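You operate a simulated robot arm through the tools that you are given. There is no shell and no other tool.

You run a simulated robot arm. Do the job below in one go: nothing can be reset, and whatever is moved stays where it is left.

TASK
Put things in order on the fitter's bench. At the end: the orange shaker is on the brown match plate; the yellow gauge-head chill stands where the blue jar stood; the blue jar stands where the orange shaker stood; the pink filter is on the silver drip tray; whatever was shut is shut again. Leave all else as you found it, and nothing knocked over. Set down upright: orange shaker.
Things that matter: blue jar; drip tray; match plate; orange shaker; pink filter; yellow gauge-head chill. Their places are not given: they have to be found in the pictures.

It is judged by the outcome, as a careful person would: the job done as asked, and still so three seconds after it is handed in. It fails if anything else is knocked over, pushed out of place, dropped, spilled or broken.

THE ROBOT
A 7-joint arm with a two-finger parallel gripper, fixed in place. Base frame: the origin is on the floor under the middle of its stand, x ahead of it, y to its left, z up; the work surface is at about z = 860. Lengths are in mm, angles in degrees, forces in N, time in s.
With the tool pointing down near the work surface it reaches from about 240 to 680 mm from the base axis. Its first joint turns from -66.0 to 66.0 degrees. Payload 2.4 kg.
The tool frame sits at the grasp point between the pads (the TCP): z along the fingers, y along the line on which they close. The tips reach 30 mm beyond it. Largest opening 94 mm; finger width 28, thickness 10; the body of the gripper, 50 by 96 mm, starts 55 mm behind the TCP.
Orientation is told as [roll, pitch, yaw] about the base's x, y, z axes, in that order, counted from this pose: with the fingers straight down and closing along the base's y, the tool's x points along the base's -x, its y along +y and its z along -z.

THE INTERFACE
- The arm moves only by the tool jog_arm. Its argument "deltas" is a list of rows, each an object (a shift or turn left out is 0, a gripper value left out holds the last) with "rot": the turn, a rotation vector about the tool's x, y, z in units of 8 degrees (1.0 is 8 degrees), a list of three; "offset": the shift along the tool's x, y, z in units of 50 mm (1.0 is 50 mm), a list of three; "jaw": the opening in per cent of the stroke, from 0 (shut) to 100 (fully open). In form: [{"rot": [rx, ry, rz], "offset": [tx, ty, tz], "jaw": jaw}, ...]. A call has 1 to 20 rows; each row shifts and turns the commanded pose from where the row before left it, along the tool's axes as they then stand. A call with a number of a shift or a turn outside -1 to 1 is refused whole. Rows are played at 5 a second. More than 50 mm and 8.6 degrees between two rows, or a gripper value outside its range, and nothing of the call is played. A pose out of reach is approached as far as the arm can. The call stops where the force on the tool passes 40 N (or 10 N more than at its start, if that is more) or the arm is blocked; 0.2 s more then pass. Each finger travels about 153 mm/s and halts on what it meets, pressing with about 22 N; the grip force reading is that of the motor and also rises with nothing between the fingers. The clock runs only during rows and for 0.2 s after the last one: add rows that do not move to give the fingers time. The reply holds the time, the measured pose of the TCP, the force on the tool along the base axes, the opening and the grip force, in the units named above and with some noise, with the torque about the TCP (base axes, N m) and any sound that the robot's microphone picked up.
- Cameras (640 x 400 px; columns grow to the right, rows downward): "scene" is fixed at [25.4, 473, 1430.2]; the picture's right is [-0.83, -0.56, 0.00], its down [-0.38, 0.58, -0.72] and it looks along [0.40, -0.60, -0.69] (base axes); focal length 291 px, centre (320, 200). "wrist" rides on the gripper at [76, 14, -103] in the tool frame; the picture's right is [-0.18, 0.98, 0.00], its down [-0.75, -0.14, -0.64] and it looks along [-0.63, -0.12, 0.77] (tool axes); focal length 243 px, centre (320, 200).
- grab_frame(camera): a new picture of that camera. It takes no simulated time.
- measure_at(camera, pixels): there is no depth. For up to 12 entries [column, row, z] of the newest picture of that camera ("zoom" is the newest enlarged one), the place [x, y] in the base frame at which the ray of that pixel passes the height z, good to about 3 mm. It takes no simulated time.
- close_up(camera, box): a new picture of the part [left, top, right, bottom] of that camera's present view, enlarged. It takes no simulated time.
- job_done(): hands the job in; it is judged then, once.

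Open the gripper and draw the arm clear of the work before you hand the job in, unless the task says otherwise.

The tools are called as a command line: name --argument value ..., lists and objects as JSON in quotes. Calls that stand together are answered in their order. jog_arm: Moves the arm, as the interface text tells. Its arguments: {"type":"object","properties":{"deltas":{"type":"array"}},"required":["deltas"]} The other tools are called the same way: grab_frame (camera) takes a picture; measure_at (camera, pixels) gives the place at which the rays of pixels pass given heights; close_up (camera, box) takes an enlarged picture of a part of a camera's view; job_done () hands the job in.

At the start:

```text
t: 0.0
eef_pos: [317.1, -44.0, 1123.0]
tool_rot: [-0.1, -0.1, -0.1]
contact_force: [0.2, -0.3, 0.7]
ft_torque: [0.0, 0.0, 0.01]
gripper_width: 94.2
gripper_force: 0.1
```

scene: 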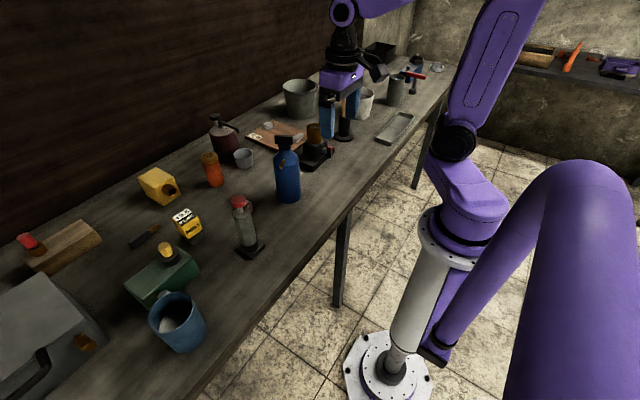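
wrist: 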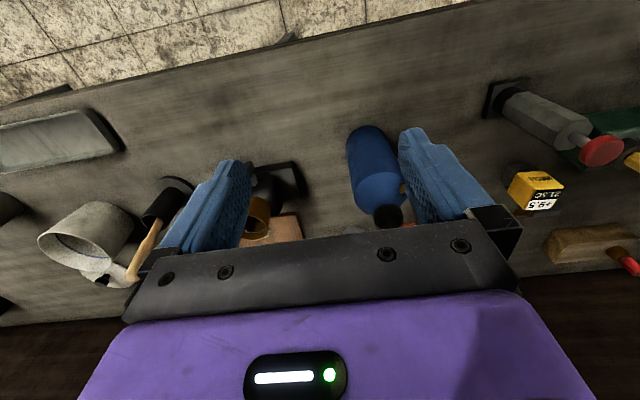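

The scene shows a bench with many items; I see an orange shaker near (212,168), a blue bottle/jar at (287,172), a brown plate near (275,135), and a tray near (395,128). I take enlarged pictures to identify things.

close_up --camera "scene" --box '[190, 60, 350, 210]'

close_up --camera "scene" --box '[310, 30, 470, 150]'

close_up --camera "scene" --box '[0, 150, 290, 400]'

```text
2.67 times, centred on (270, 135) of scene
```

zoom: 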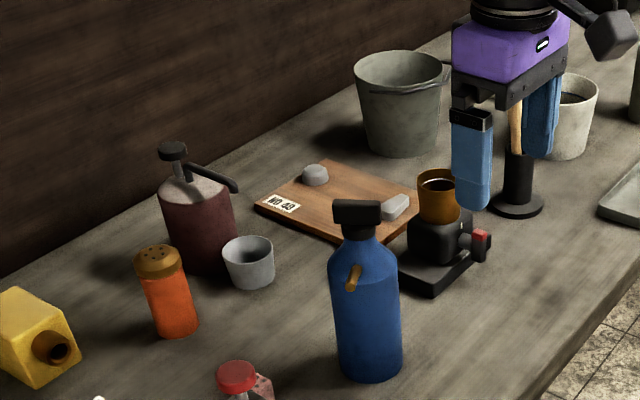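

```text
3.33 times, centred on (390, 90) of scene
```

zoom: 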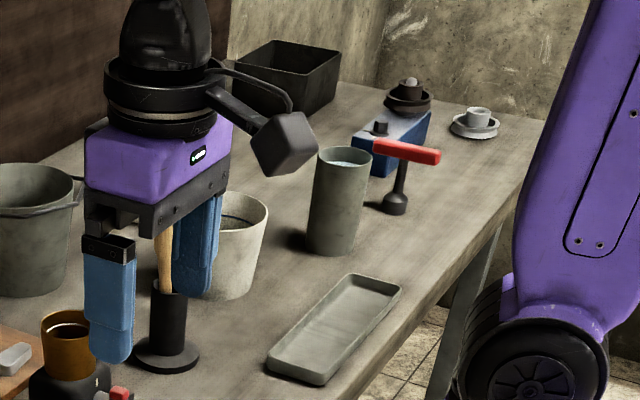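

```text
1.60 times, centred on (145, 275) of scene
```

zoom: 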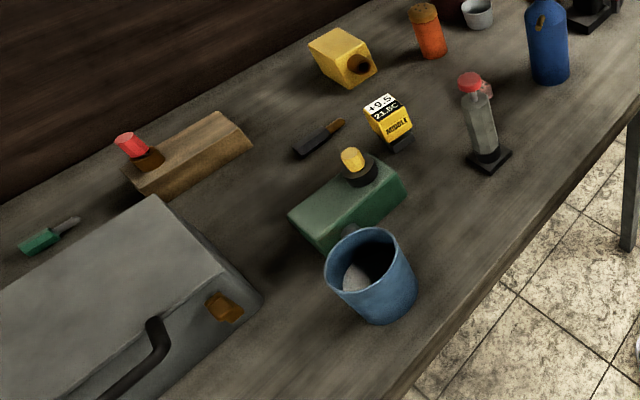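

The bottom-left grey case and the items around (240,210) and (185,220) need closer inspection to tell "gauge-head chill", "pink filter", and "blue jar".

close_up --camera "scene" --box '[0, 220, 120, 400]'

close_up --camera "scene" --box '[120, 150, 220, 220]'

close_up --camera "scene" --box '[215, 180, 285, 265]'

close_up --camera "scene" --box '[110, 200, 230, 360]'

close_up --camera "scene" --box '[490, 20, 640, 100]'

close_up --camera "wrist" --box '[0, 80, 320, 320]'

close_up --camera "wrist" --box '[320, 60, 640, 300]'

```text
2.22 times, centred on (60, 310) of scene
```

zoom: 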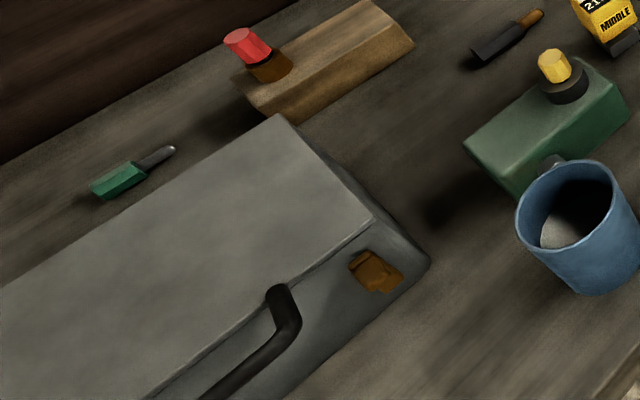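

```text
5.71 times, centred on (170, 185) of scene
```

zoom: 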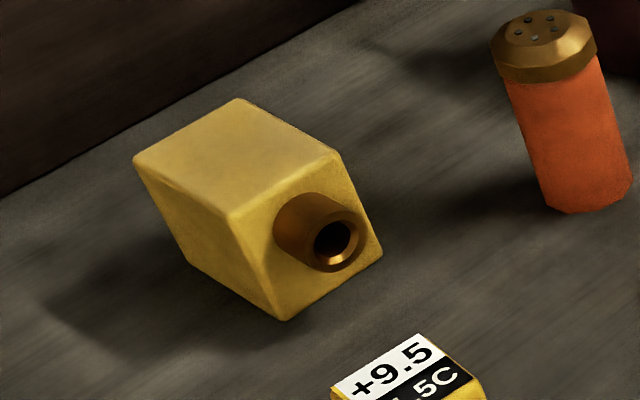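

```text
4.71 times, centred on (250, 222) of scene
```

zoom: 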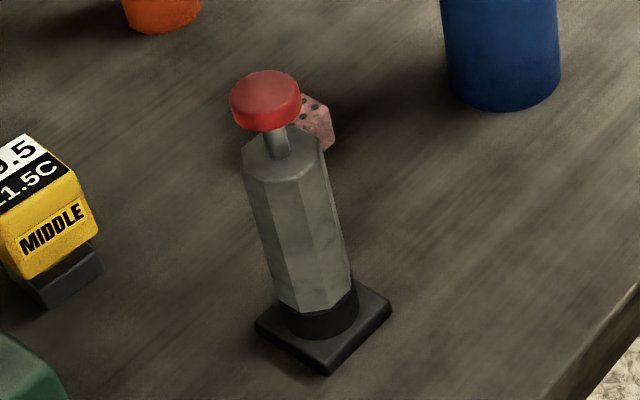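

```text
2.50 times, centred on (170, 280) of scene
```

zoom: 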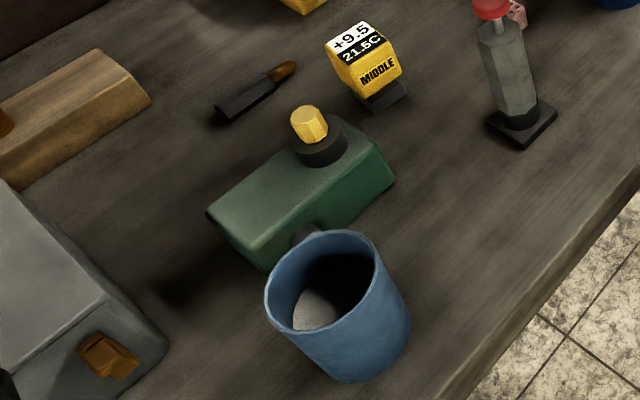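

```text
4.27 times, centred on (565, 60) of scene
```

zoom: 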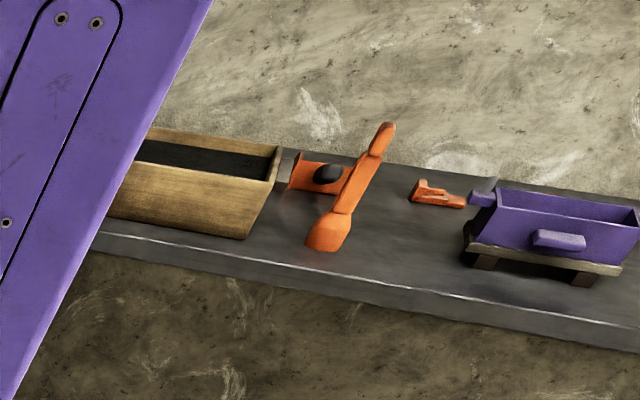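

```text
1.67 times, centred on (160, 200) of wrist
```

zoom: 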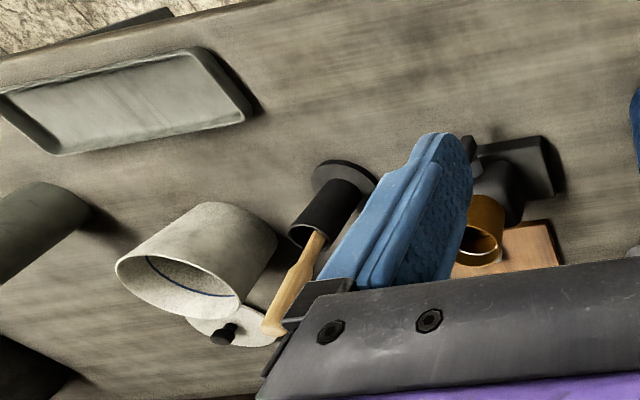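

```text
1.67 times, centred on (480, 180) of wrist
```

zoom: 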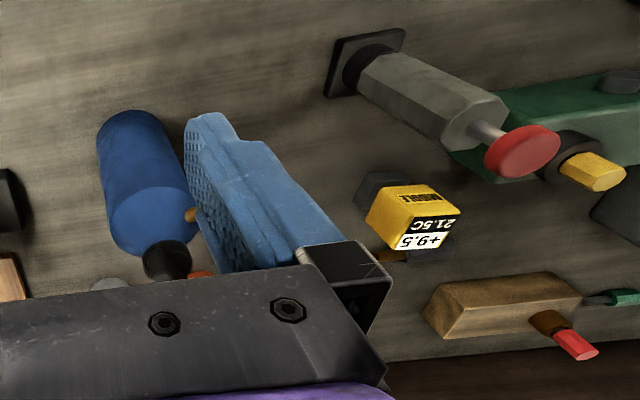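

Pink holed block sits just behind the syringe at scene (262,208); the labelled yellow block at (188,225) reads "+9.5 21.5C MIDDLE". I measure where the base points of the candidates lie on the bench.

measure_at --camera "scene" --pixels '[[216, 184, 860], [288, 199, 860], [262, 210, 870], [193, 240, 860], [185, 345, 860], [160, 200, 860], [250, 250, 860], [394, 132, 860], [247, 134, 870], [276, 152, 870], [305, 139, 870], [269, 121, 870]]'

measure_at --camera "wrist" --pixels '[[365, 135, 860], [520, 180, 860], [490, 95, 860], [0, 145, 860], [110, 110, 860], [600, 125, 860]]'

```text
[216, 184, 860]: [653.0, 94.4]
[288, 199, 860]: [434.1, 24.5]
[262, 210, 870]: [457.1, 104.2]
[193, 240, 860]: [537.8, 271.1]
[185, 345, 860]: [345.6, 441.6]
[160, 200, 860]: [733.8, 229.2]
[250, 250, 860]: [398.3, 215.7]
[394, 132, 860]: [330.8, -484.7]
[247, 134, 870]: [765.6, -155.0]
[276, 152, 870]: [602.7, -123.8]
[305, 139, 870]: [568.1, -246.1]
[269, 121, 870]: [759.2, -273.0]
```

```text
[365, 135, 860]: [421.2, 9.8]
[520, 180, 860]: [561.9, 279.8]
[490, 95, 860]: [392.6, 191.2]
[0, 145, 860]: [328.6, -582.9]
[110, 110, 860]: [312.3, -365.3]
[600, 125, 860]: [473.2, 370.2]
```

The nozzled yellow block measures at radius about 770 mm (out of reach), while the labelled yellow block is near (540,271), so that is the likely chill. I now raise the arm slightly and shift it left to view the left-hand objects from the wrist camera.

jog_arm --deltas '[{"offset": [0, 0, -0.8]}, {"offset": [0, 1, 0]}, {"offset": [0, 1, 0]}, {"offset": [0, 1, 0]}, {"offset": [0, 1, 0]}, {"offset": [0, 1, 0]}, {"offset": [0, 0, 0]}]'

grab_frame --camera "wrist"

grab_frame --camera "scene"

```text
t: 1.6
eef_pos: [317.6, 207.7, 1163.4]
tool_rot: [0.0, 0.0, -0.2]
contact_force: [0.1, 0.1, 0.0]
ft_torque: [-0.01, 0.01, 0.0]
gripper_width: 94.0
gripper_force: 0.2
```

```text
taken
```

wrist: 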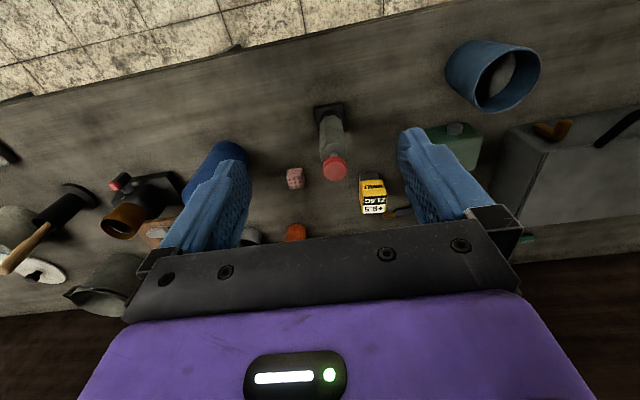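

```text
taken
```

scene: 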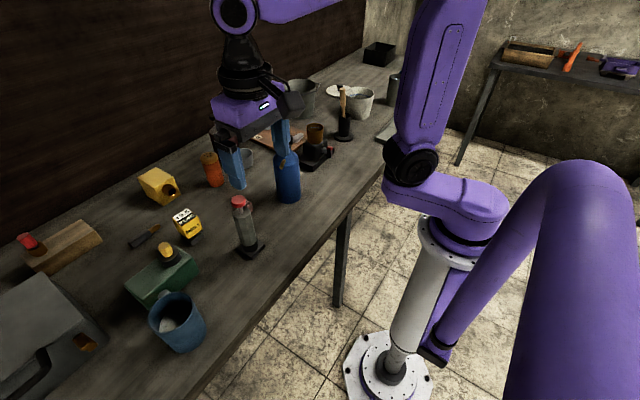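

The wrist view shows the blue open pot at (492,75), pink block at (295,178) and labelled yellow block at (372,195). I zoom in on them.

close_up --camera "wrist" --box '[420, 20, 580, 130]'

close_up --camera "wrist" --box '[260, 90, 420, 230]'

close_up --camera "scene" --box '[130, 240, 230, 360]'

close_up --camera "scene" --box '[300, 60, 420, 150]'

```text
3.64 times, centred on (500, 75) of wrist
```

zoom: 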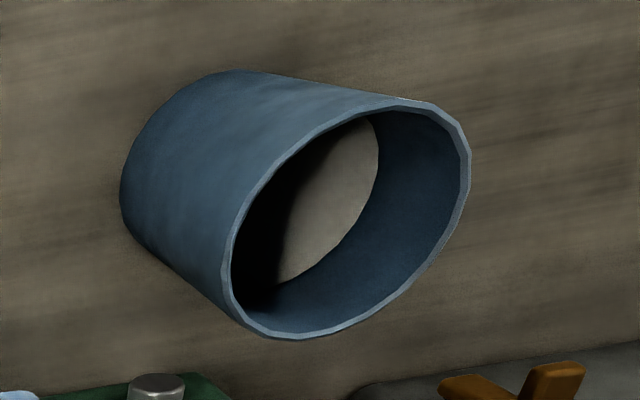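

```text
2.86 times, centred on (340, 160) of wrist
```

zoom: 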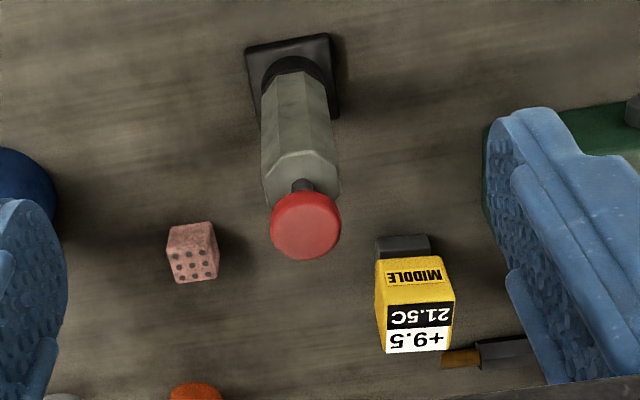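

```text
3.33 times, centred on (180, 300) of scene
```

zoom: 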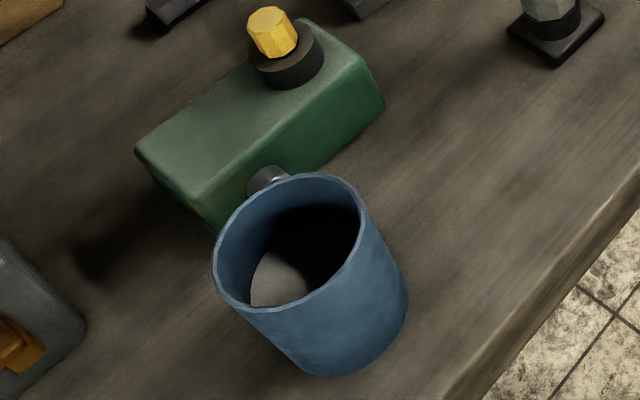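

```text
4.44 times, centred on (360, 105) of scene
```

zoom: 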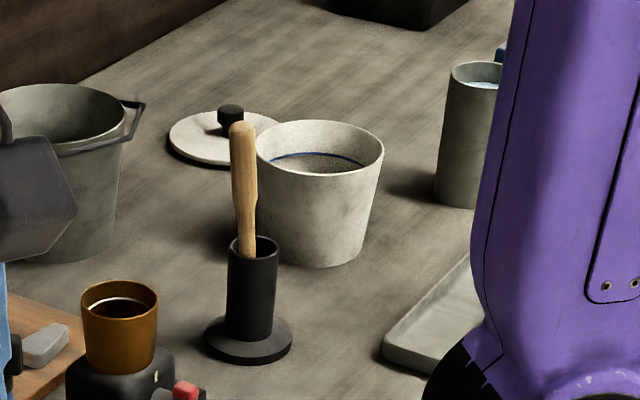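

The blue open pot has no handle; the dark-blue one is a necked bottle with a cap. I measure the sizes of both to see which fits the gripper and which is more jar-like.

measure_at --camera "wrist" --pixels '[[445, 70.8, 860], [475, 39, 860], [461.5, 94, 860], [541, 65, 960], [474, 94, 960], [522, 47.5, 960], [489, 113, 960], [541, 65, 980], [474, 94, 980], [522, 47.5, 980], [489, 113, 980]]'

measure_at --camera "scene" --pixels '[[187.5, 353.4, 860], [206.4, 327, 860], [147.9, 321, 960], [192.9, 303, 960], [177, 292.5, 960], [169.5, 333.6, 960], [147.9, 321, 980], [192.9, 303, 980], [177, 292.5, 980], [169.5, 333.6, 980]]'

```text
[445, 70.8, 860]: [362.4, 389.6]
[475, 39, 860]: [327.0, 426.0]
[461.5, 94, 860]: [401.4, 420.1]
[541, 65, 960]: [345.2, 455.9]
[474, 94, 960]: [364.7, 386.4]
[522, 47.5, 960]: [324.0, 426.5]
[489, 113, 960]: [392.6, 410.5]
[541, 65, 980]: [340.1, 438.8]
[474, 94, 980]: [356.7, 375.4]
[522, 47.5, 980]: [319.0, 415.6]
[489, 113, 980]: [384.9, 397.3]
```

```text
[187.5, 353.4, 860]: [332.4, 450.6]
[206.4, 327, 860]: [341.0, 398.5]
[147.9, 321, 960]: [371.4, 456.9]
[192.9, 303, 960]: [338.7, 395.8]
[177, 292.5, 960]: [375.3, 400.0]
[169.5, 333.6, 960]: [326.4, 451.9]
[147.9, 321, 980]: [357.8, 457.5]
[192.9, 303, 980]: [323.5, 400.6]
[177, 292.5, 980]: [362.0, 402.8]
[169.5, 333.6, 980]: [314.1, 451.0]
```

The open blue pot is about 70 mm wide and 95 mm tall near (357,426), with no neck, so it is the jar; the dark-blue necked one is a bottle. Next I move to view the shaker, match plate and bottle area from the wrist.

jog_arm --deltas '[{"offset": [-0.5, -1, 0]}, {"offset": [-0.5, -1, 0]}, {"offset": [-0.5, -1, 0]}, {"offset": [-0.14, -1, 0]}, {"offset": [0, -1, 0]}, {"offset": [0, 0, 0]}]'

grab_frame --camera "wrist"

close_up --camera "wrist" --box '[200, 40, 440, 240]'

```text
refused: row 1 steps farther than a row can; nothing moved
```

```text
taken
```

wrist: 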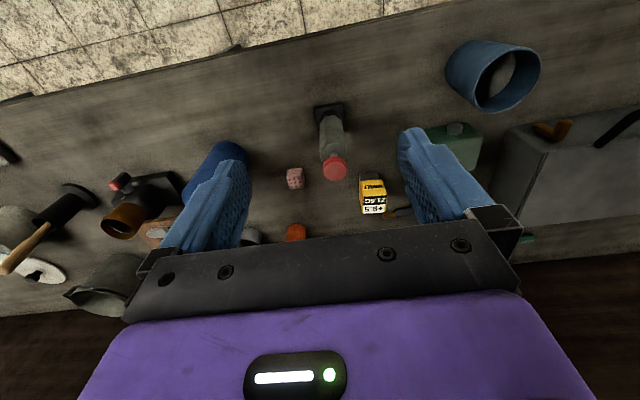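

```text
2.00 times, centred on (320, 140) of wrist
```

zoom: 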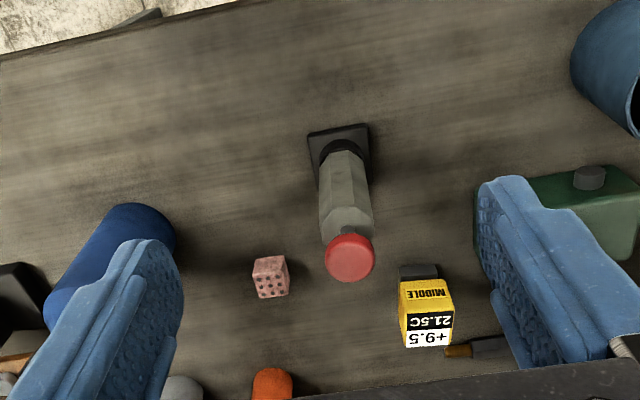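

The step was refused since its total length passed 50 mm; nothing moved. I repeat with shorter rows (under 50 mm each) toward about (400,-30,1163).

jog_arm --deltas '[{"offset": [-0.4, -0.9, 0]}, {"offset": [-0.4, -0.9, 0]}, {"offset": [-0.4, -0.9, 0]}, {"offset": [-0.4, -0.9, 0]}, {"offset": [0, -0.9, 0]}, {"offset": [0, 0, 0]}]'

grab_frame --camera "wrist"

close_up --camera "wrist" --box '[200, 80, 440, 240]'

```text
t: 3.0
eef_pos: [397.5, -22.1, 1164.2]
tool_rot: [0.0, 0.0, -0.1]
contact_force: [0.4, 0.0, 0.0]
ft_torque: [-0.02, 0.01, 0.0]
gripper_width: 93.9
gripper_force: 0.1
```

```text
taken
```

wrist: 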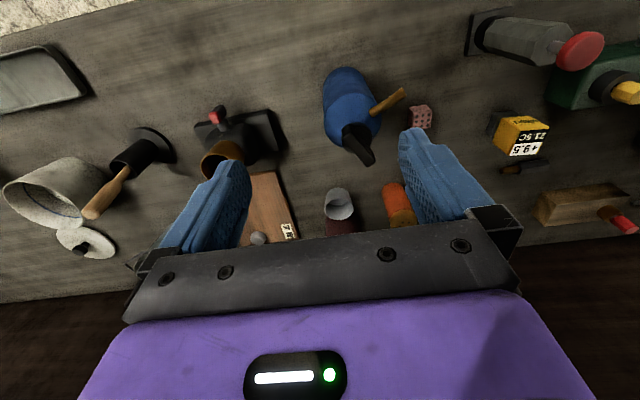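

```text
2.50 times, centred on (320, 160) of wrist
```

zoom: 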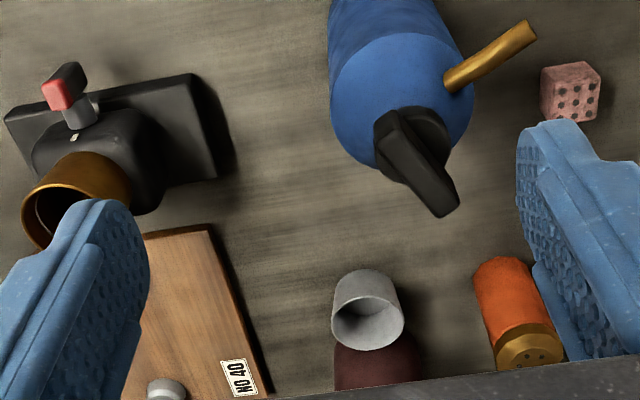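

The bottle carries a brass spout and a black cap, so it's a dispenser rather than a jar. To see the match plate whole, I back the arm off toward (270,-130).

jog_arm --deltas '[{"offset": [0.8, -0.5, 0]}, {"offset": [0.8, -0.5, 0]}, {"offset": [0.8, -0.5, 0]}, {"offset": [0, -0.5, 0]}, {"offset": [0, 0, 0]}]'

grab_frame --camera "wrist"

close_up --camera "wrist" --box '[200, 80, 440, 240]'

close_up --camera "scene" --box '[190, 80, 350, 200]'

```text
t: 4.2
eef_pos: [276.6, -117.3, 1164.0]
tool_rot: [0.0, 0.0, 0.0]
contact_force: [0.5, 0.1, 0.0]
ft_torque: [0.02, 0.01, -0.01]
gripper_width: 93.9
gripper_force: 0.0
```

```text
taken
```

wrist: 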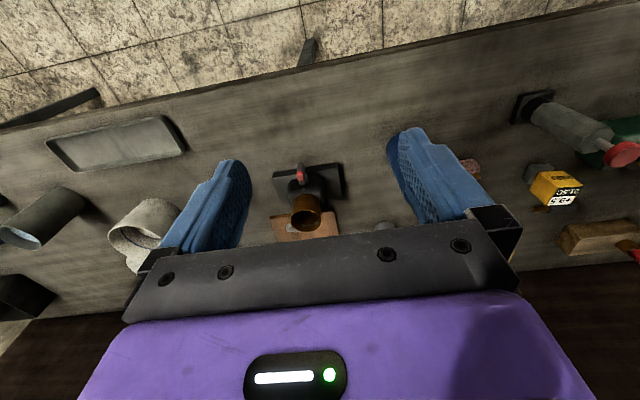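

```text
2.50 times, centred on (320, 160) of wrist
```

zoom: 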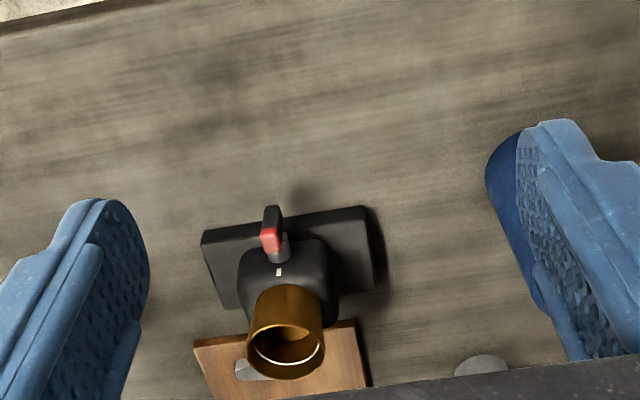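

```text
3.33 times, centred on (270, 140) of scene
```

zoom: 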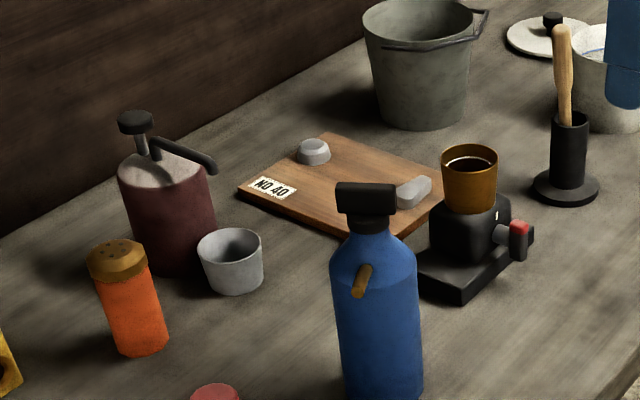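

The scene zoom shows the plate with two grey lumps at zoom (314,152) and (413,190) and a free strip between them around (340,195). I measure plate corners, lumps, and the shaker in this zoom.

measure_at --camera "zoom" --pixels '[[240, 190, 875], [327, 134, 875], [340, 236, 875], [443, 180, 875], [314, 164, 875], [405, 206, 875], [428, 190, 875], [340, 195, 875], [320, 212, 875], [375, 180, 875], [298, 190, 875], [420, 225, 875]]'

measure_at --camera "zoom" --pixels '[[120, 350, 860], [167, 345, 860], [142, 356, 860], [90, 262, 950], [147, 262, 950], [118, 240, 950], [118, 284, 950], [210, 290, 860], [263, 285, 860], [235, 294, 860], [190, 275, 860], [460, 302, 860]]'

```text
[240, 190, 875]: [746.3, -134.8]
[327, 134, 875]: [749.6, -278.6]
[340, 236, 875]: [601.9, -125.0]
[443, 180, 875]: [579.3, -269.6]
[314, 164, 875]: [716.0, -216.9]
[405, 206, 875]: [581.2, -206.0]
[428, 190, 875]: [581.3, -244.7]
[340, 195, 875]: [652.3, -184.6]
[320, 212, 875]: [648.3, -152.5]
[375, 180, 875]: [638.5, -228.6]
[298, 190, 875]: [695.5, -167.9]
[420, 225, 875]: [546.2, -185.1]
```

```text
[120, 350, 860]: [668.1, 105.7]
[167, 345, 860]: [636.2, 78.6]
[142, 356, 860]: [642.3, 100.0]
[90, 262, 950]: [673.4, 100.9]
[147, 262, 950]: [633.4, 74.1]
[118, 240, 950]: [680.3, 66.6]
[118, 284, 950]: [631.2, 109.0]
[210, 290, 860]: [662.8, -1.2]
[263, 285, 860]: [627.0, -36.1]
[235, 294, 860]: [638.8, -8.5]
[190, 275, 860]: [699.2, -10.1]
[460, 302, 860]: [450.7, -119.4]
```

Plate spans roughly x 550–750, y −125 to −275, and the shaker stands at about (655,89) with its cap top near z=950. I measure heights of neighbours (bottle cap, amber cup, flask handle) at trial heights, using the zoom, for a safe route.

measure_at --camera "zoom" --pixels '[[367, 188, 1000], [367, 188, 1030], [367, 188, 1060], [470, 163, 950], [470, 163, 975], [470, 163, 1000], [212, 168, 950], [212, 168, 980], [135, 118, 980], [135, 118, 1020], [135, 118, 1060]]'

measure_at --camera "wrist" --pixels '[[270, 218, 875], [334, 208.8, 875], [274, 176, 860], [345, 196, 860], [308, 212, 960], [308, 212, 980]]'

```text
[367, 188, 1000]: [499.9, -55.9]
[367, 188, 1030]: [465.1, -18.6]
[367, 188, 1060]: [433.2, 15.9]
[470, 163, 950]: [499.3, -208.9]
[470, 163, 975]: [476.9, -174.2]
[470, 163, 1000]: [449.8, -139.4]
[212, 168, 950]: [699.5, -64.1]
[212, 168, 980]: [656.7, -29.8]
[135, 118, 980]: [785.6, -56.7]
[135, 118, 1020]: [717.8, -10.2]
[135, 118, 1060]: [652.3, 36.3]
```

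```text
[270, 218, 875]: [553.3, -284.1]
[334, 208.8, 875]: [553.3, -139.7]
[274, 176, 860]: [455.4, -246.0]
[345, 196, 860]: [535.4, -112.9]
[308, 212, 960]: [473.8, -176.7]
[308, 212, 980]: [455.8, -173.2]
```

Bottle top is about z=1055 at (434,18), amber cup rim about z=972 at (474,-175), flask pump top about z=1010 near (735,-22). I fly at z≈1164 toward the shaker and check the wrist view.

jog_arm --deltas '[{"offset": [-0.84, 0.458, 0]}, {"offset": [-0.84, 0.458, 0]}, {"offset": [-0.84, 0.458, 0]}, {"offset": [-0.84, 0.458, 0]}, {"offset": [-0.84, 0.458, 0]}, {"offset": [-0.84, 0.458, 0]}, {"offset": [-0.84, 0.458, 0]}, {"offset": [0, 0.458, 0.5]}, {"offset": [0, 0.458, 0.5]}, {"offset": [0, 0, 0.5]}, {"offset": [0, 0, 0]}]'

grab_frame --camera "wrist"

grab_frame --camera "scene"

```text
t: 6.6
eef_pos: [568.8, 87.8, 1087.8]
tool_rot: [0.0, 0.0, 0.0]
contact_force: [0.2, -0.3, -0.7]
ft_torque: [-0.02, -0.01, 0.02]
gripper_width: 94.0
gripper_force: 0.0
```

```text
taken
```

wrist: 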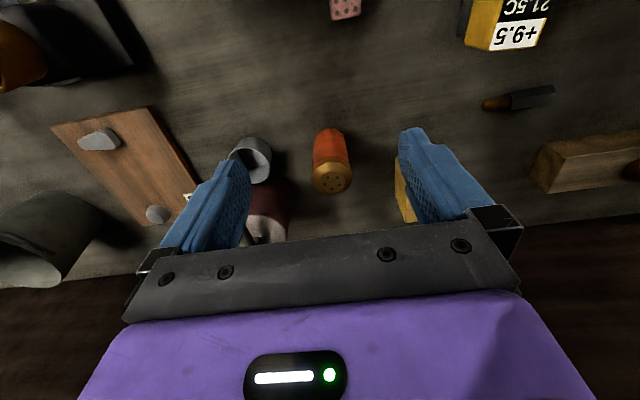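

```text
taken
```

scene: 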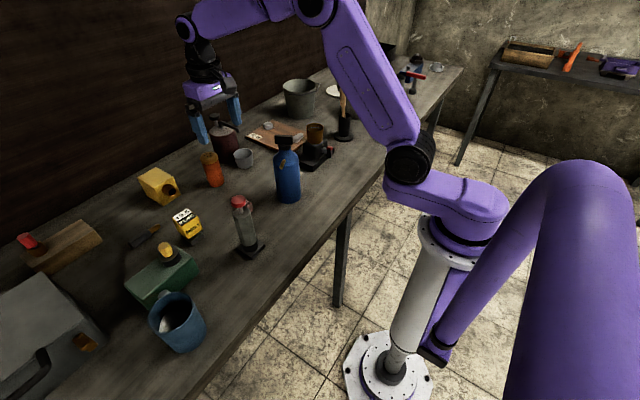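

The wrist view now shows plate corners at (52,128), (148,107), (150,228), lumps at (98,140) and (157,214), and the shaker at (331,160). I measure these.

measure_at --camera "wrist" --pixels '[[52, 128, 872], [148, 107, 872], [150, 228, 872], [190, 180, 872], [98, 140, 880], [157, 214, 880], [315, 140, 870], [347, 140, 870], [331, 130, 860], [332, 178, 950], [313, 178, 945], [351, 178, 945]]'

close_up --camera "wrist" --box '[250, 100, 410, 220]'

```text
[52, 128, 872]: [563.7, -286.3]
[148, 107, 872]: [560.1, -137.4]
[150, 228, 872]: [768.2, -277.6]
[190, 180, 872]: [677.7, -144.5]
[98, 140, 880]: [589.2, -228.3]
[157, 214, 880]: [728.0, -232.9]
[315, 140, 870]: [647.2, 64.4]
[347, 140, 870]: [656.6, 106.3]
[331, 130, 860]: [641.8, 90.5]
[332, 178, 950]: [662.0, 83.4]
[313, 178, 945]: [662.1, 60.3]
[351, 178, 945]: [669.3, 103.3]
```

```text
3.33 times, centred on (330, 160) of wrist
```

zoom: 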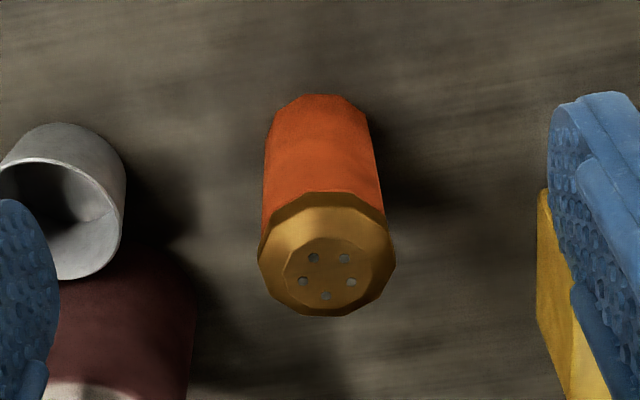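

The shaker centre comes out near (661,86) and the plate's corners near (561,-286), (560,-137), (768,-278); a free spot is about (640,-180). I come in at z≈1000 over the shaker, jaws already open.

jog_arm --deltas '[{"offset": [0, 0, 0.9]}, {"offset": [0, 0, 0.85]}, {"offset": [-0.9, -0.02, 0]}, {"offset": [-0.92, -0.02, 0]}, {"offset": [0, 0, 0]}]'

grab_frame --camera "wrist"

grab_frame --camera "scene"

```text
t: 7.8
eef_pos: [661.8, 86.6, 1000.6]
tool_rot: [0.0, 0.1, 0.1]
contact_force: [-1.0, 0.8, -0.2]
ft_torque: [0.0, 0.01, 0.02]
gripper_width: 94.1
gripper_force: 0.1
```

```text
taken
```

wrist: 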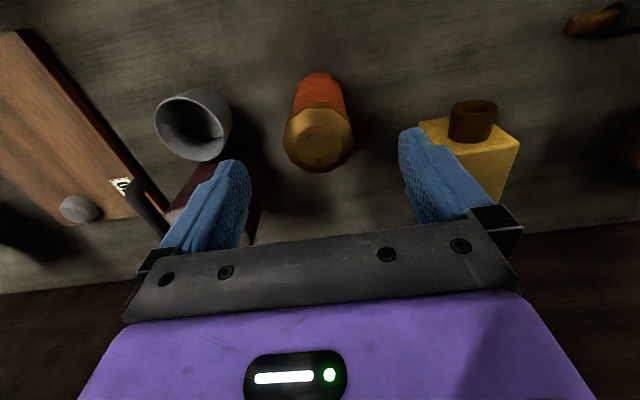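

```text
taken
```

scene: 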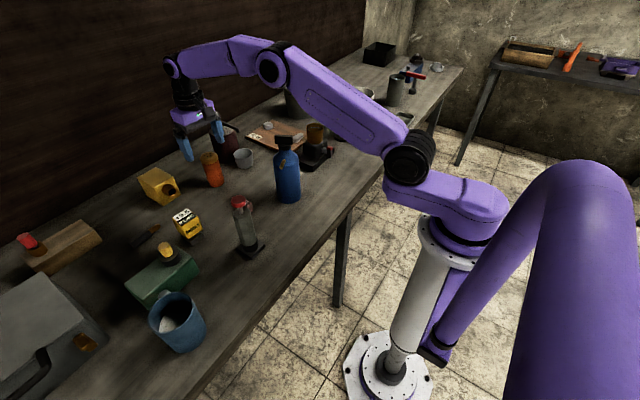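

The shaker is centred at column ~319 as expected for the TCP axis. I check that the yellow nozzle block (420–520,118–200) and the cup (193,125) clear the fingers before descending.

measure_at --camera "wrist" --pixels '[[320, 143, 950], [317, 73, 860], [418, 121, 930], [418, 121, 900], [232, 125, 905], [155, 118, 905], [200, 161, 905], [135, 185, 960], [470, 110, 930], [290, 73, 860]]'

```text
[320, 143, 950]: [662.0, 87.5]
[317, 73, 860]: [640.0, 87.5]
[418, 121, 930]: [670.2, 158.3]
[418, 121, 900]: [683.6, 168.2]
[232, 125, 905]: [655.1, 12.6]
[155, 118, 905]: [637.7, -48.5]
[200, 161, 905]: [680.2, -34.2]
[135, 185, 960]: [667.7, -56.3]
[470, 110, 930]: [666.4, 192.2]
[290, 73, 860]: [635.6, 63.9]
```

Clearances are fine (block corner at y≈158, cup edge at y≈13). I narrow the jaws to 75 %, descend to z≈912 and close on the shaker.

jog_arm --deltas '[{"jaw": 75}, {"offset": [0, 0, 0.6]}, {"offset": [0, 0, 0.6]}, {"offset": [0, 0, 0.56]}, {}, {"jaw": 0}, {}, {}, {}]'

grab_frame --camera "wrist"

```text
t: 9.8
eef_pos: [662.0, 86.3, 912.6]
tool_rot: [-0.1, 0.0, 0.0]
contact_force: [-0.8, 0.5, 1.7]
ft_torque: [-0.02, -0.02, -0.03]
gripper_width: 49.7
gripper_force: 22.1
```

```text
taken
```

wrist: 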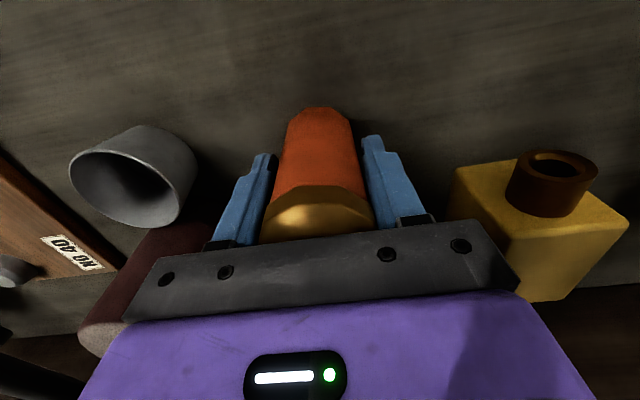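

The shaker is held at 49.7 mm width with 22 N. I lift it to z≈1050, draw back to x≈600, then carry it over to y≈-180.

jog_arm --deltas '[{"offset": [0, 0, -0.5]}, {"offset": [0, 0, -0.8]}, {"offset": [0, 0, -0.8]}, {"offset": [0.6, 0, -0.6]}, {"offset": [0.6, -0.4, 0]}, {"offset": [0, -0.9, 0]}, {"offset": [0, -0.9, 0]}, {"offset": [0, -0.9, 0]}, {"offset": [0, -0.9, 0]}, {"offset": [0, -0.9, 0]}, {"offset": [0, -0.43, 0]}, {}]'

grab_frame --camera "wrist"

grab_frame --camera "scene"

```text
t: 12.4
eef_pos: [600.3, -181.5, 1045.3]
tool_rot: [0.0, 0.1, 0.0]
contact_force: [-0.1, -0.3, -1.9]
ft_torque: [0.0, -0.02, 0.0]
gripper_width: 49.1
gripper_force: 21.8
```

```text
taken
```

wrist: 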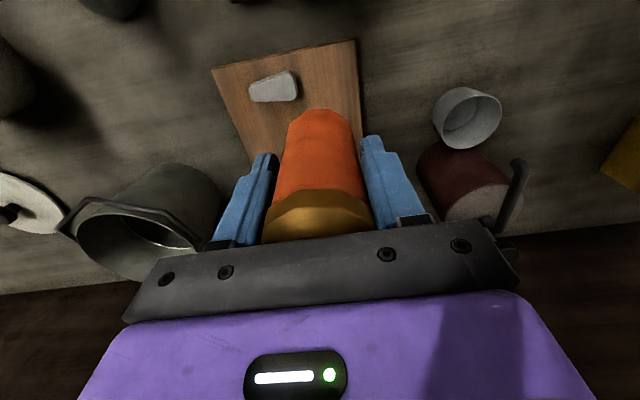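

```text
taken
```

scene: 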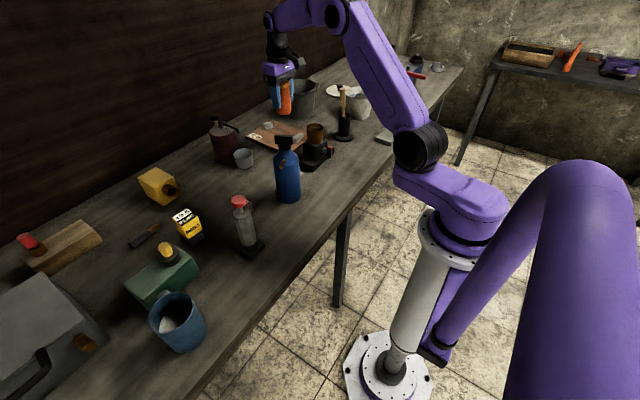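

The plate below shows corners at (212,70), (357,40) and lump 2 at (273,87). I measure these plus the bucket's edge before lowering.

measure_at --camera "wrist" --pixels '[[212, 70, 872], [357, 40, 872], [360, 125, 872], [273, 87, 885], [300, 90, 875], [250, 95, 875], [225, 190, 900], [225, 190, 950], [205, 240, 970], [515, 165, 960]]'

close_up --camera "scene" --box '[220, 70, 340, 180]'

```text
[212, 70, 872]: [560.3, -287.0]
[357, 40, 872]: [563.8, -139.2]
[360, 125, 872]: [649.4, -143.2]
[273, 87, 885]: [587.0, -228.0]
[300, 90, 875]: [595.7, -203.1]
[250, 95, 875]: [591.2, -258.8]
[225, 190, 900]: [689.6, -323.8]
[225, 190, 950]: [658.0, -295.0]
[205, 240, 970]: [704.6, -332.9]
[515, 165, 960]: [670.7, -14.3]
```

```text
3.64 times, centred on (280, 125) of scene
```

zoom: 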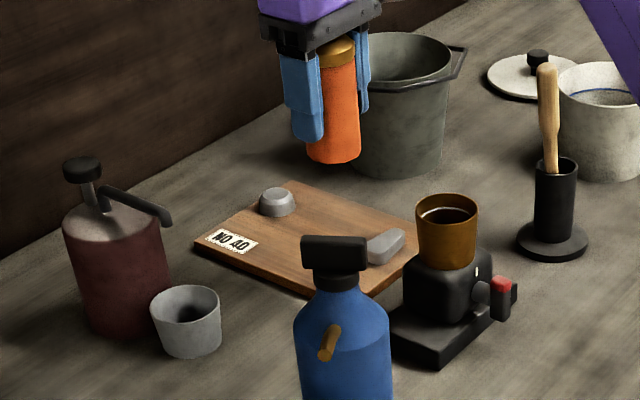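

Clearances to the bucket (y≈-300) and plate edge (y≈-140) are good. I advance to x≈642, y≈-185 and lower to TCP z≈932, with the shaker bottom then about 8–10 mm above the plate.

jog_arm --deltas '[{"offset": [0, 0, 0.6]}, {"offset": [-0.42, -0.04, 0.4]}, {"offset": [-0.42, -0.04, 0.3]}, {"offset": [0, 0, 0.5]}, {"offset": [0, 0, 0.46]}, {}]'

close_up --camera "scene" --box '[220, 70, 340, 180]'

grab_frame --camera "wrist"

```text
t: 13.8
eef_pos: [643.6, -186.3, 934.5]
tool_rot: [0.0, 0.0, 0.1]
contact_force: [0.2, -0.3, -0.4]
ft_torque: [0.02, 0.03, -0.01]
gripper_width: 49.1
gripper_force: 21.7
```

```text
3.64 times, centred on (280, 125) of scene
```

zoom: 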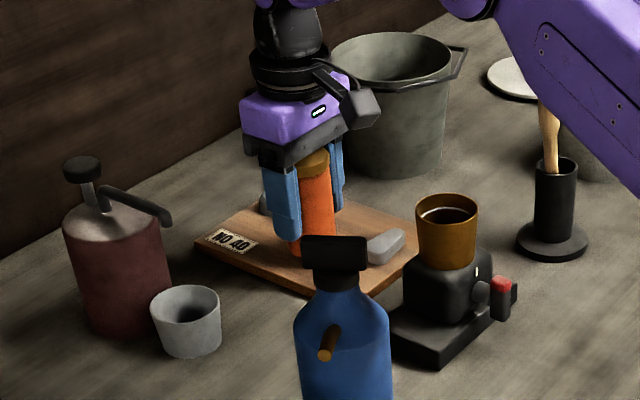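

```text
taken
```

wrist: 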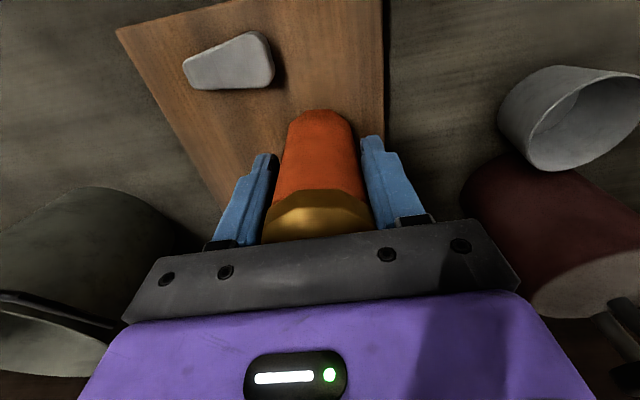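

The shaker hangs over the free strip between the lumps, bottom near z≈882. I lower in 2 mm rows and watch the vertical force.

jog_arm --deltas '[{"offset": [0, 0, 0.04]}, {"offset": [0, 0, 0.04]}, {"offset": [0, 0, 0.04]}, {}]'

jog_arm --deltas '[{"offset": [0, 0, 0.03]}, {"offset": [0, 0, 0.03]}, {}]'

```text
t: 14.8
eef_pos: [644.8, -186.4, 927.9]
tool_rot: [0.0, 0.0, 0.0]
contact_force: [0.5, 0.7, -1.7]
ft_torque: [-0.01, 0.01, -0.01]
gripper_width: 49.0
gripper_force: 21.7
```

```text
t: 15.6
eef_pos: [643.6, -186.6, 926.0]
tool_rot: [0.0, 0.1, 0.1]
contact_force: [0.4, -0.3, -1.7]
ft_torque: [-0.01, 0.02, 0.02]
gripper_width: 49.2
gripper_force: 22.0
```

No contact yet at z≈926 (force z −1.7 N is the shaker's weight). I continue lowering in small steps.

jog_arm --deltas '[{"offset": [0, 0, 0.03]}, {"offset": [0, 0, 0.03]}, {}]'

close_up --camera "wrist" --box '[240, 80, 400, 180]'

```text
t: 16.4
eef_pos: [644.2, -186.5, 924.7]
tool_rot: [-0.1, -0.1, -0.1]
contact_force: [-4.3, 0.4, 12.8]
ft_torque: [-0.02, 0.04, -0.01]
gripper_width: 49.2
gripper_force: 22.5
```

```text
4.00 times, centred on (320, 130) of wrist
```

zoom: 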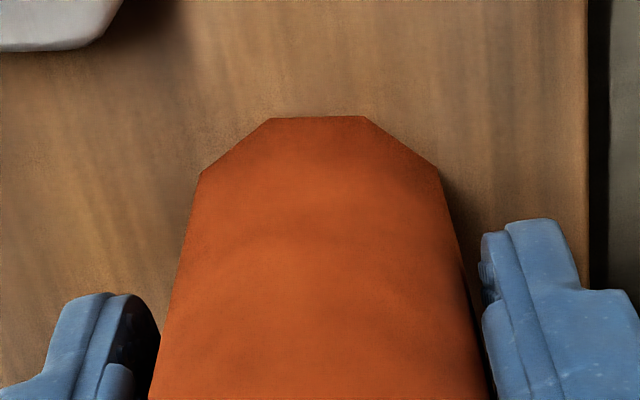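

Contact: force z rose to +12.8 N at z≈924.7. I ease up 1.5 mm to relax the press, then open the jaws to 75 % and rise.

jog_arm --deltas '[{"offset": [0, 0, -0.03]}, {}]'

jog_arm --deltas '[{"jaw": 60}, {"jaw": 75}, {}]'

grab_frame --camera "wrist"

close_up --camera "scene" --box '[220, 70, 340, 180]'

```text
t: 17.0
eef_pos: [643.9, -186.7, 923.4]
tool_rot: [0.0, -0.2, 0.0]
contact_force: [2.8, -1.5, 8.8]
ft_torque: [-0.13, -0.27, 0.02]
gripper_width: 49.3
gripper_force: 21.7
```

```text
t: 17.8
eef_pos: [643.7, -185.3, 923.7]
tool_rot: [0.0, 0.0, 0.0]
contact_force: [-0.9, -0.2, 0.6]
ft_torque: [0.0, 0.02, -0.02]
gripper_width: 70.5
gripper_force: 0.1
```

```text
taken
```

wrist: 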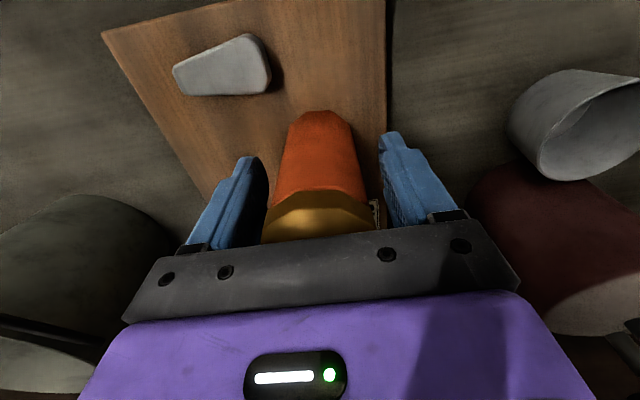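

```text
3.64 times, centred on (280, 125) of scene
```

zoom: 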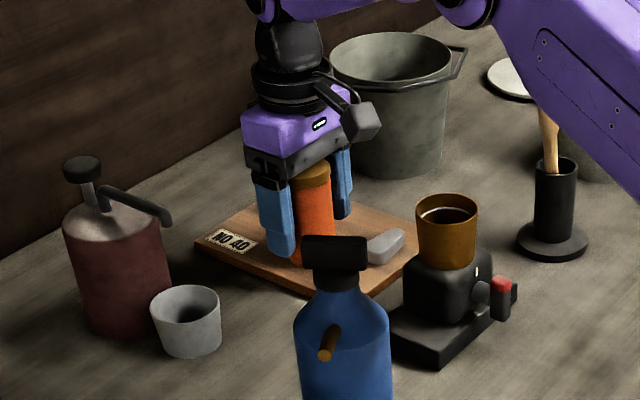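

The shaker stands on the plate with the jaws clear (70.5 mm). I rise straight, then back off and head left toward the blue pot.

jog_arm --deltas '[{"offset": [0, 0, -0.4]}, {"offset": [0, 0, -0.7]}, {"offset": [0, 0, -0.8]}, {"offset": [0.6, 0, -0.7]}, {"offset": [0.6, 0, -0.7]}, {"offset": [0.6, 0.5, -0.6]}, {"offset": [0.6, 0.7, -0.3]}, {"offset": [0.6, 0.7, -0.3]}, {"offset": [0, 0.95, 0]}, {"offset": [0, 0.95, 0]}, {"offset": [0, 0.95, 0]}, {"offset": [0, 0.95, 0]}, {"jaw": 100}]'

close_up --camera "scene" --box '[220, 70, 340, 180]'

grab_frame --camera "wrist"

```text
t: 20.6
eef_pos: [491.7, 97.0, 1149.1]
tool_rot: [0.0, 0.0, -0.2]
contact_force: [0.4, -0.5, 1.0]
ft_torque: [0.03, -0.01, 0.01]
gripper_width: 94.0
gripper_force: 0.1
```

```text
3.64 times, centred on (280, 125) of scene
```

zoom: 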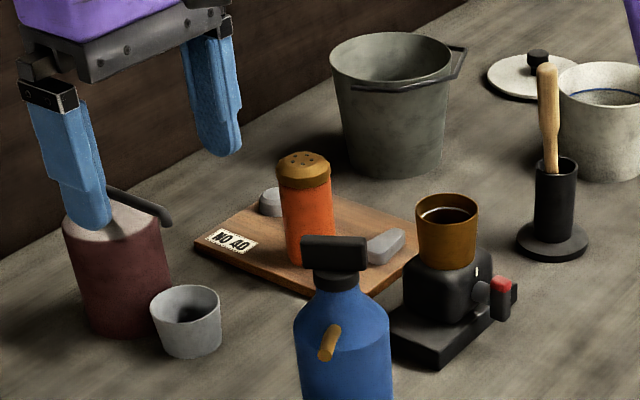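

```text
taken
```

wrist: 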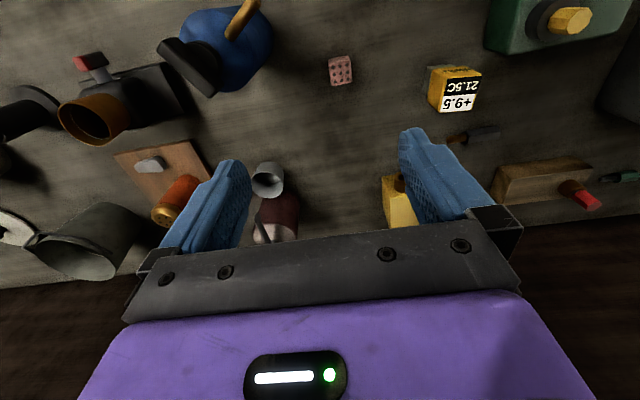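

The shaker stands upright on the plate. Now I fly at z≈1149 to above the blue pot near (357,426).

jog_arm --deltas '[{"offset": [0.3375, 0.8225, 0]}, {"offset": [0.3375, 0.8225, 0]}, {"offset": [0.3375, 0.8225, 0]}, {"offset": [0.3375, 0.8225, 0]}, {"offset": [0.3375, 0.8225, 0]}, {"offset": [0.3375, 0.8225, 0]}, {"offset": [0.3375, 0.8225, 0]}, {"offset": [0.3375, 0.8225, 0]}, {"offset": [0, 0, 0.4]}, {}]'

grab_frame --camera "wrist"

close_up --camera "wrist" --box '[220, 20, 420, 180]'

grab_frame --camera "scene"

```text
t: 22.8
eef_pos: [357.4, 429.4, 1129.0]
tool_rot: [0.0, 0.0, 0.0]
contact_force: [0.0, 0.2, -0.3]
ft_torque: [0.0, 0.01, 0.01]
gripper_width: 94.0
gripper_force: 0.2
```

```text
taken
```

wrist: 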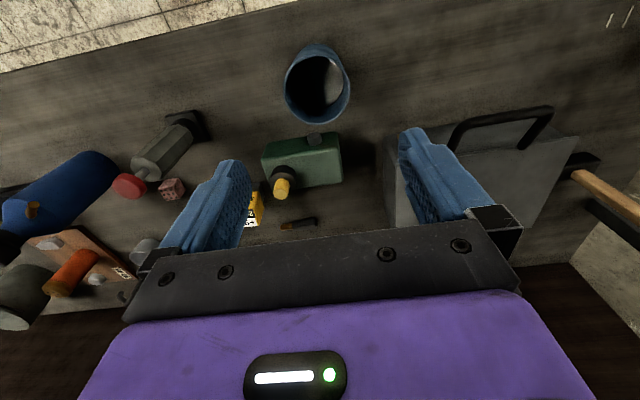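

```text
2.50 times, centred on (320, 100) of wrist
```

zoom: 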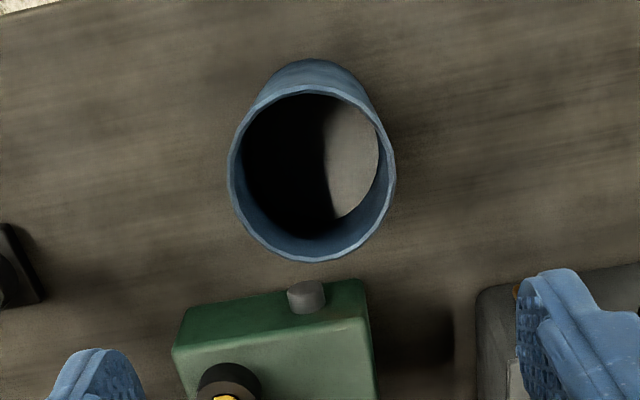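

```text
taken
```

scene: 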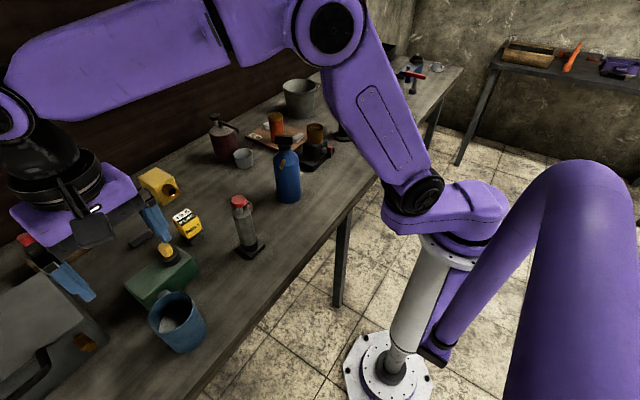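

The pot is an open wide jar with some grey content, so it must stay level. Its rim centre is at wrist (317,89); I measure it and its surroundings.

measure_at --camera "wrist" --pixels '[[316.8, 89.2, 955], [283.2, 90, 955], [350.8, 89, 955], [316, 43.2, 860], [316, 55, 955], [318, 124.8, 955], [314, 133, 900], [280, 182, 930], [342, 135, 900], [262, 155, 900]]'

close_up --camera "scene" --box '[110, 230, 230, 360]'

```text
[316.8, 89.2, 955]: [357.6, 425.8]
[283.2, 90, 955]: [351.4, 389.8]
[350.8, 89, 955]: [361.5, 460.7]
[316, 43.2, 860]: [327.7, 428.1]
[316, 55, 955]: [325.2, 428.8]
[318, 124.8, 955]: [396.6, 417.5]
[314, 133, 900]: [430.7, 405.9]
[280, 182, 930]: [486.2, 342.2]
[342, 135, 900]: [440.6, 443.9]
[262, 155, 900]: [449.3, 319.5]
```

```text
3.08 times, centred on (170, 295) of scene
```

zoom: 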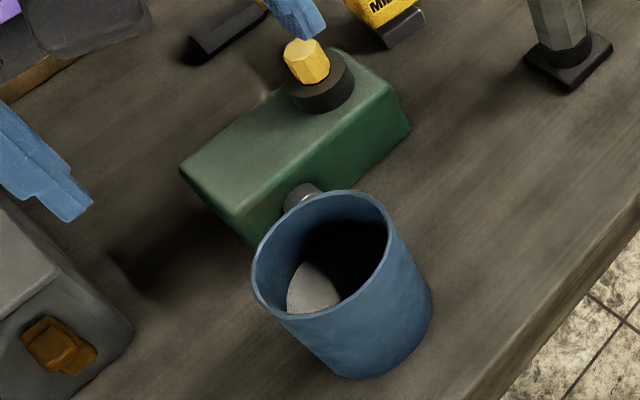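

The jar centre is about (359,426) with ~71 mm rim diameter. I check the toolbox edge near (378,145) so the left finger has room.

measure_at --camera "wrist" --pixels '[[378, 145, 860], [390, 225, 860], [383, 150, 950], [450, 150, 980], [450, 150, 950], [398, 135, 1099]]'

```text
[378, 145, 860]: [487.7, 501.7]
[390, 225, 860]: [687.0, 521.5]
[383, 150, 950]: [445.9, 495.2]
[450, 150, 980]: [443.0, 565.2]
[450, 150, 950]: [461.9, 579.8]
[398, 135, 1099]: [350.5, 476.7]
```

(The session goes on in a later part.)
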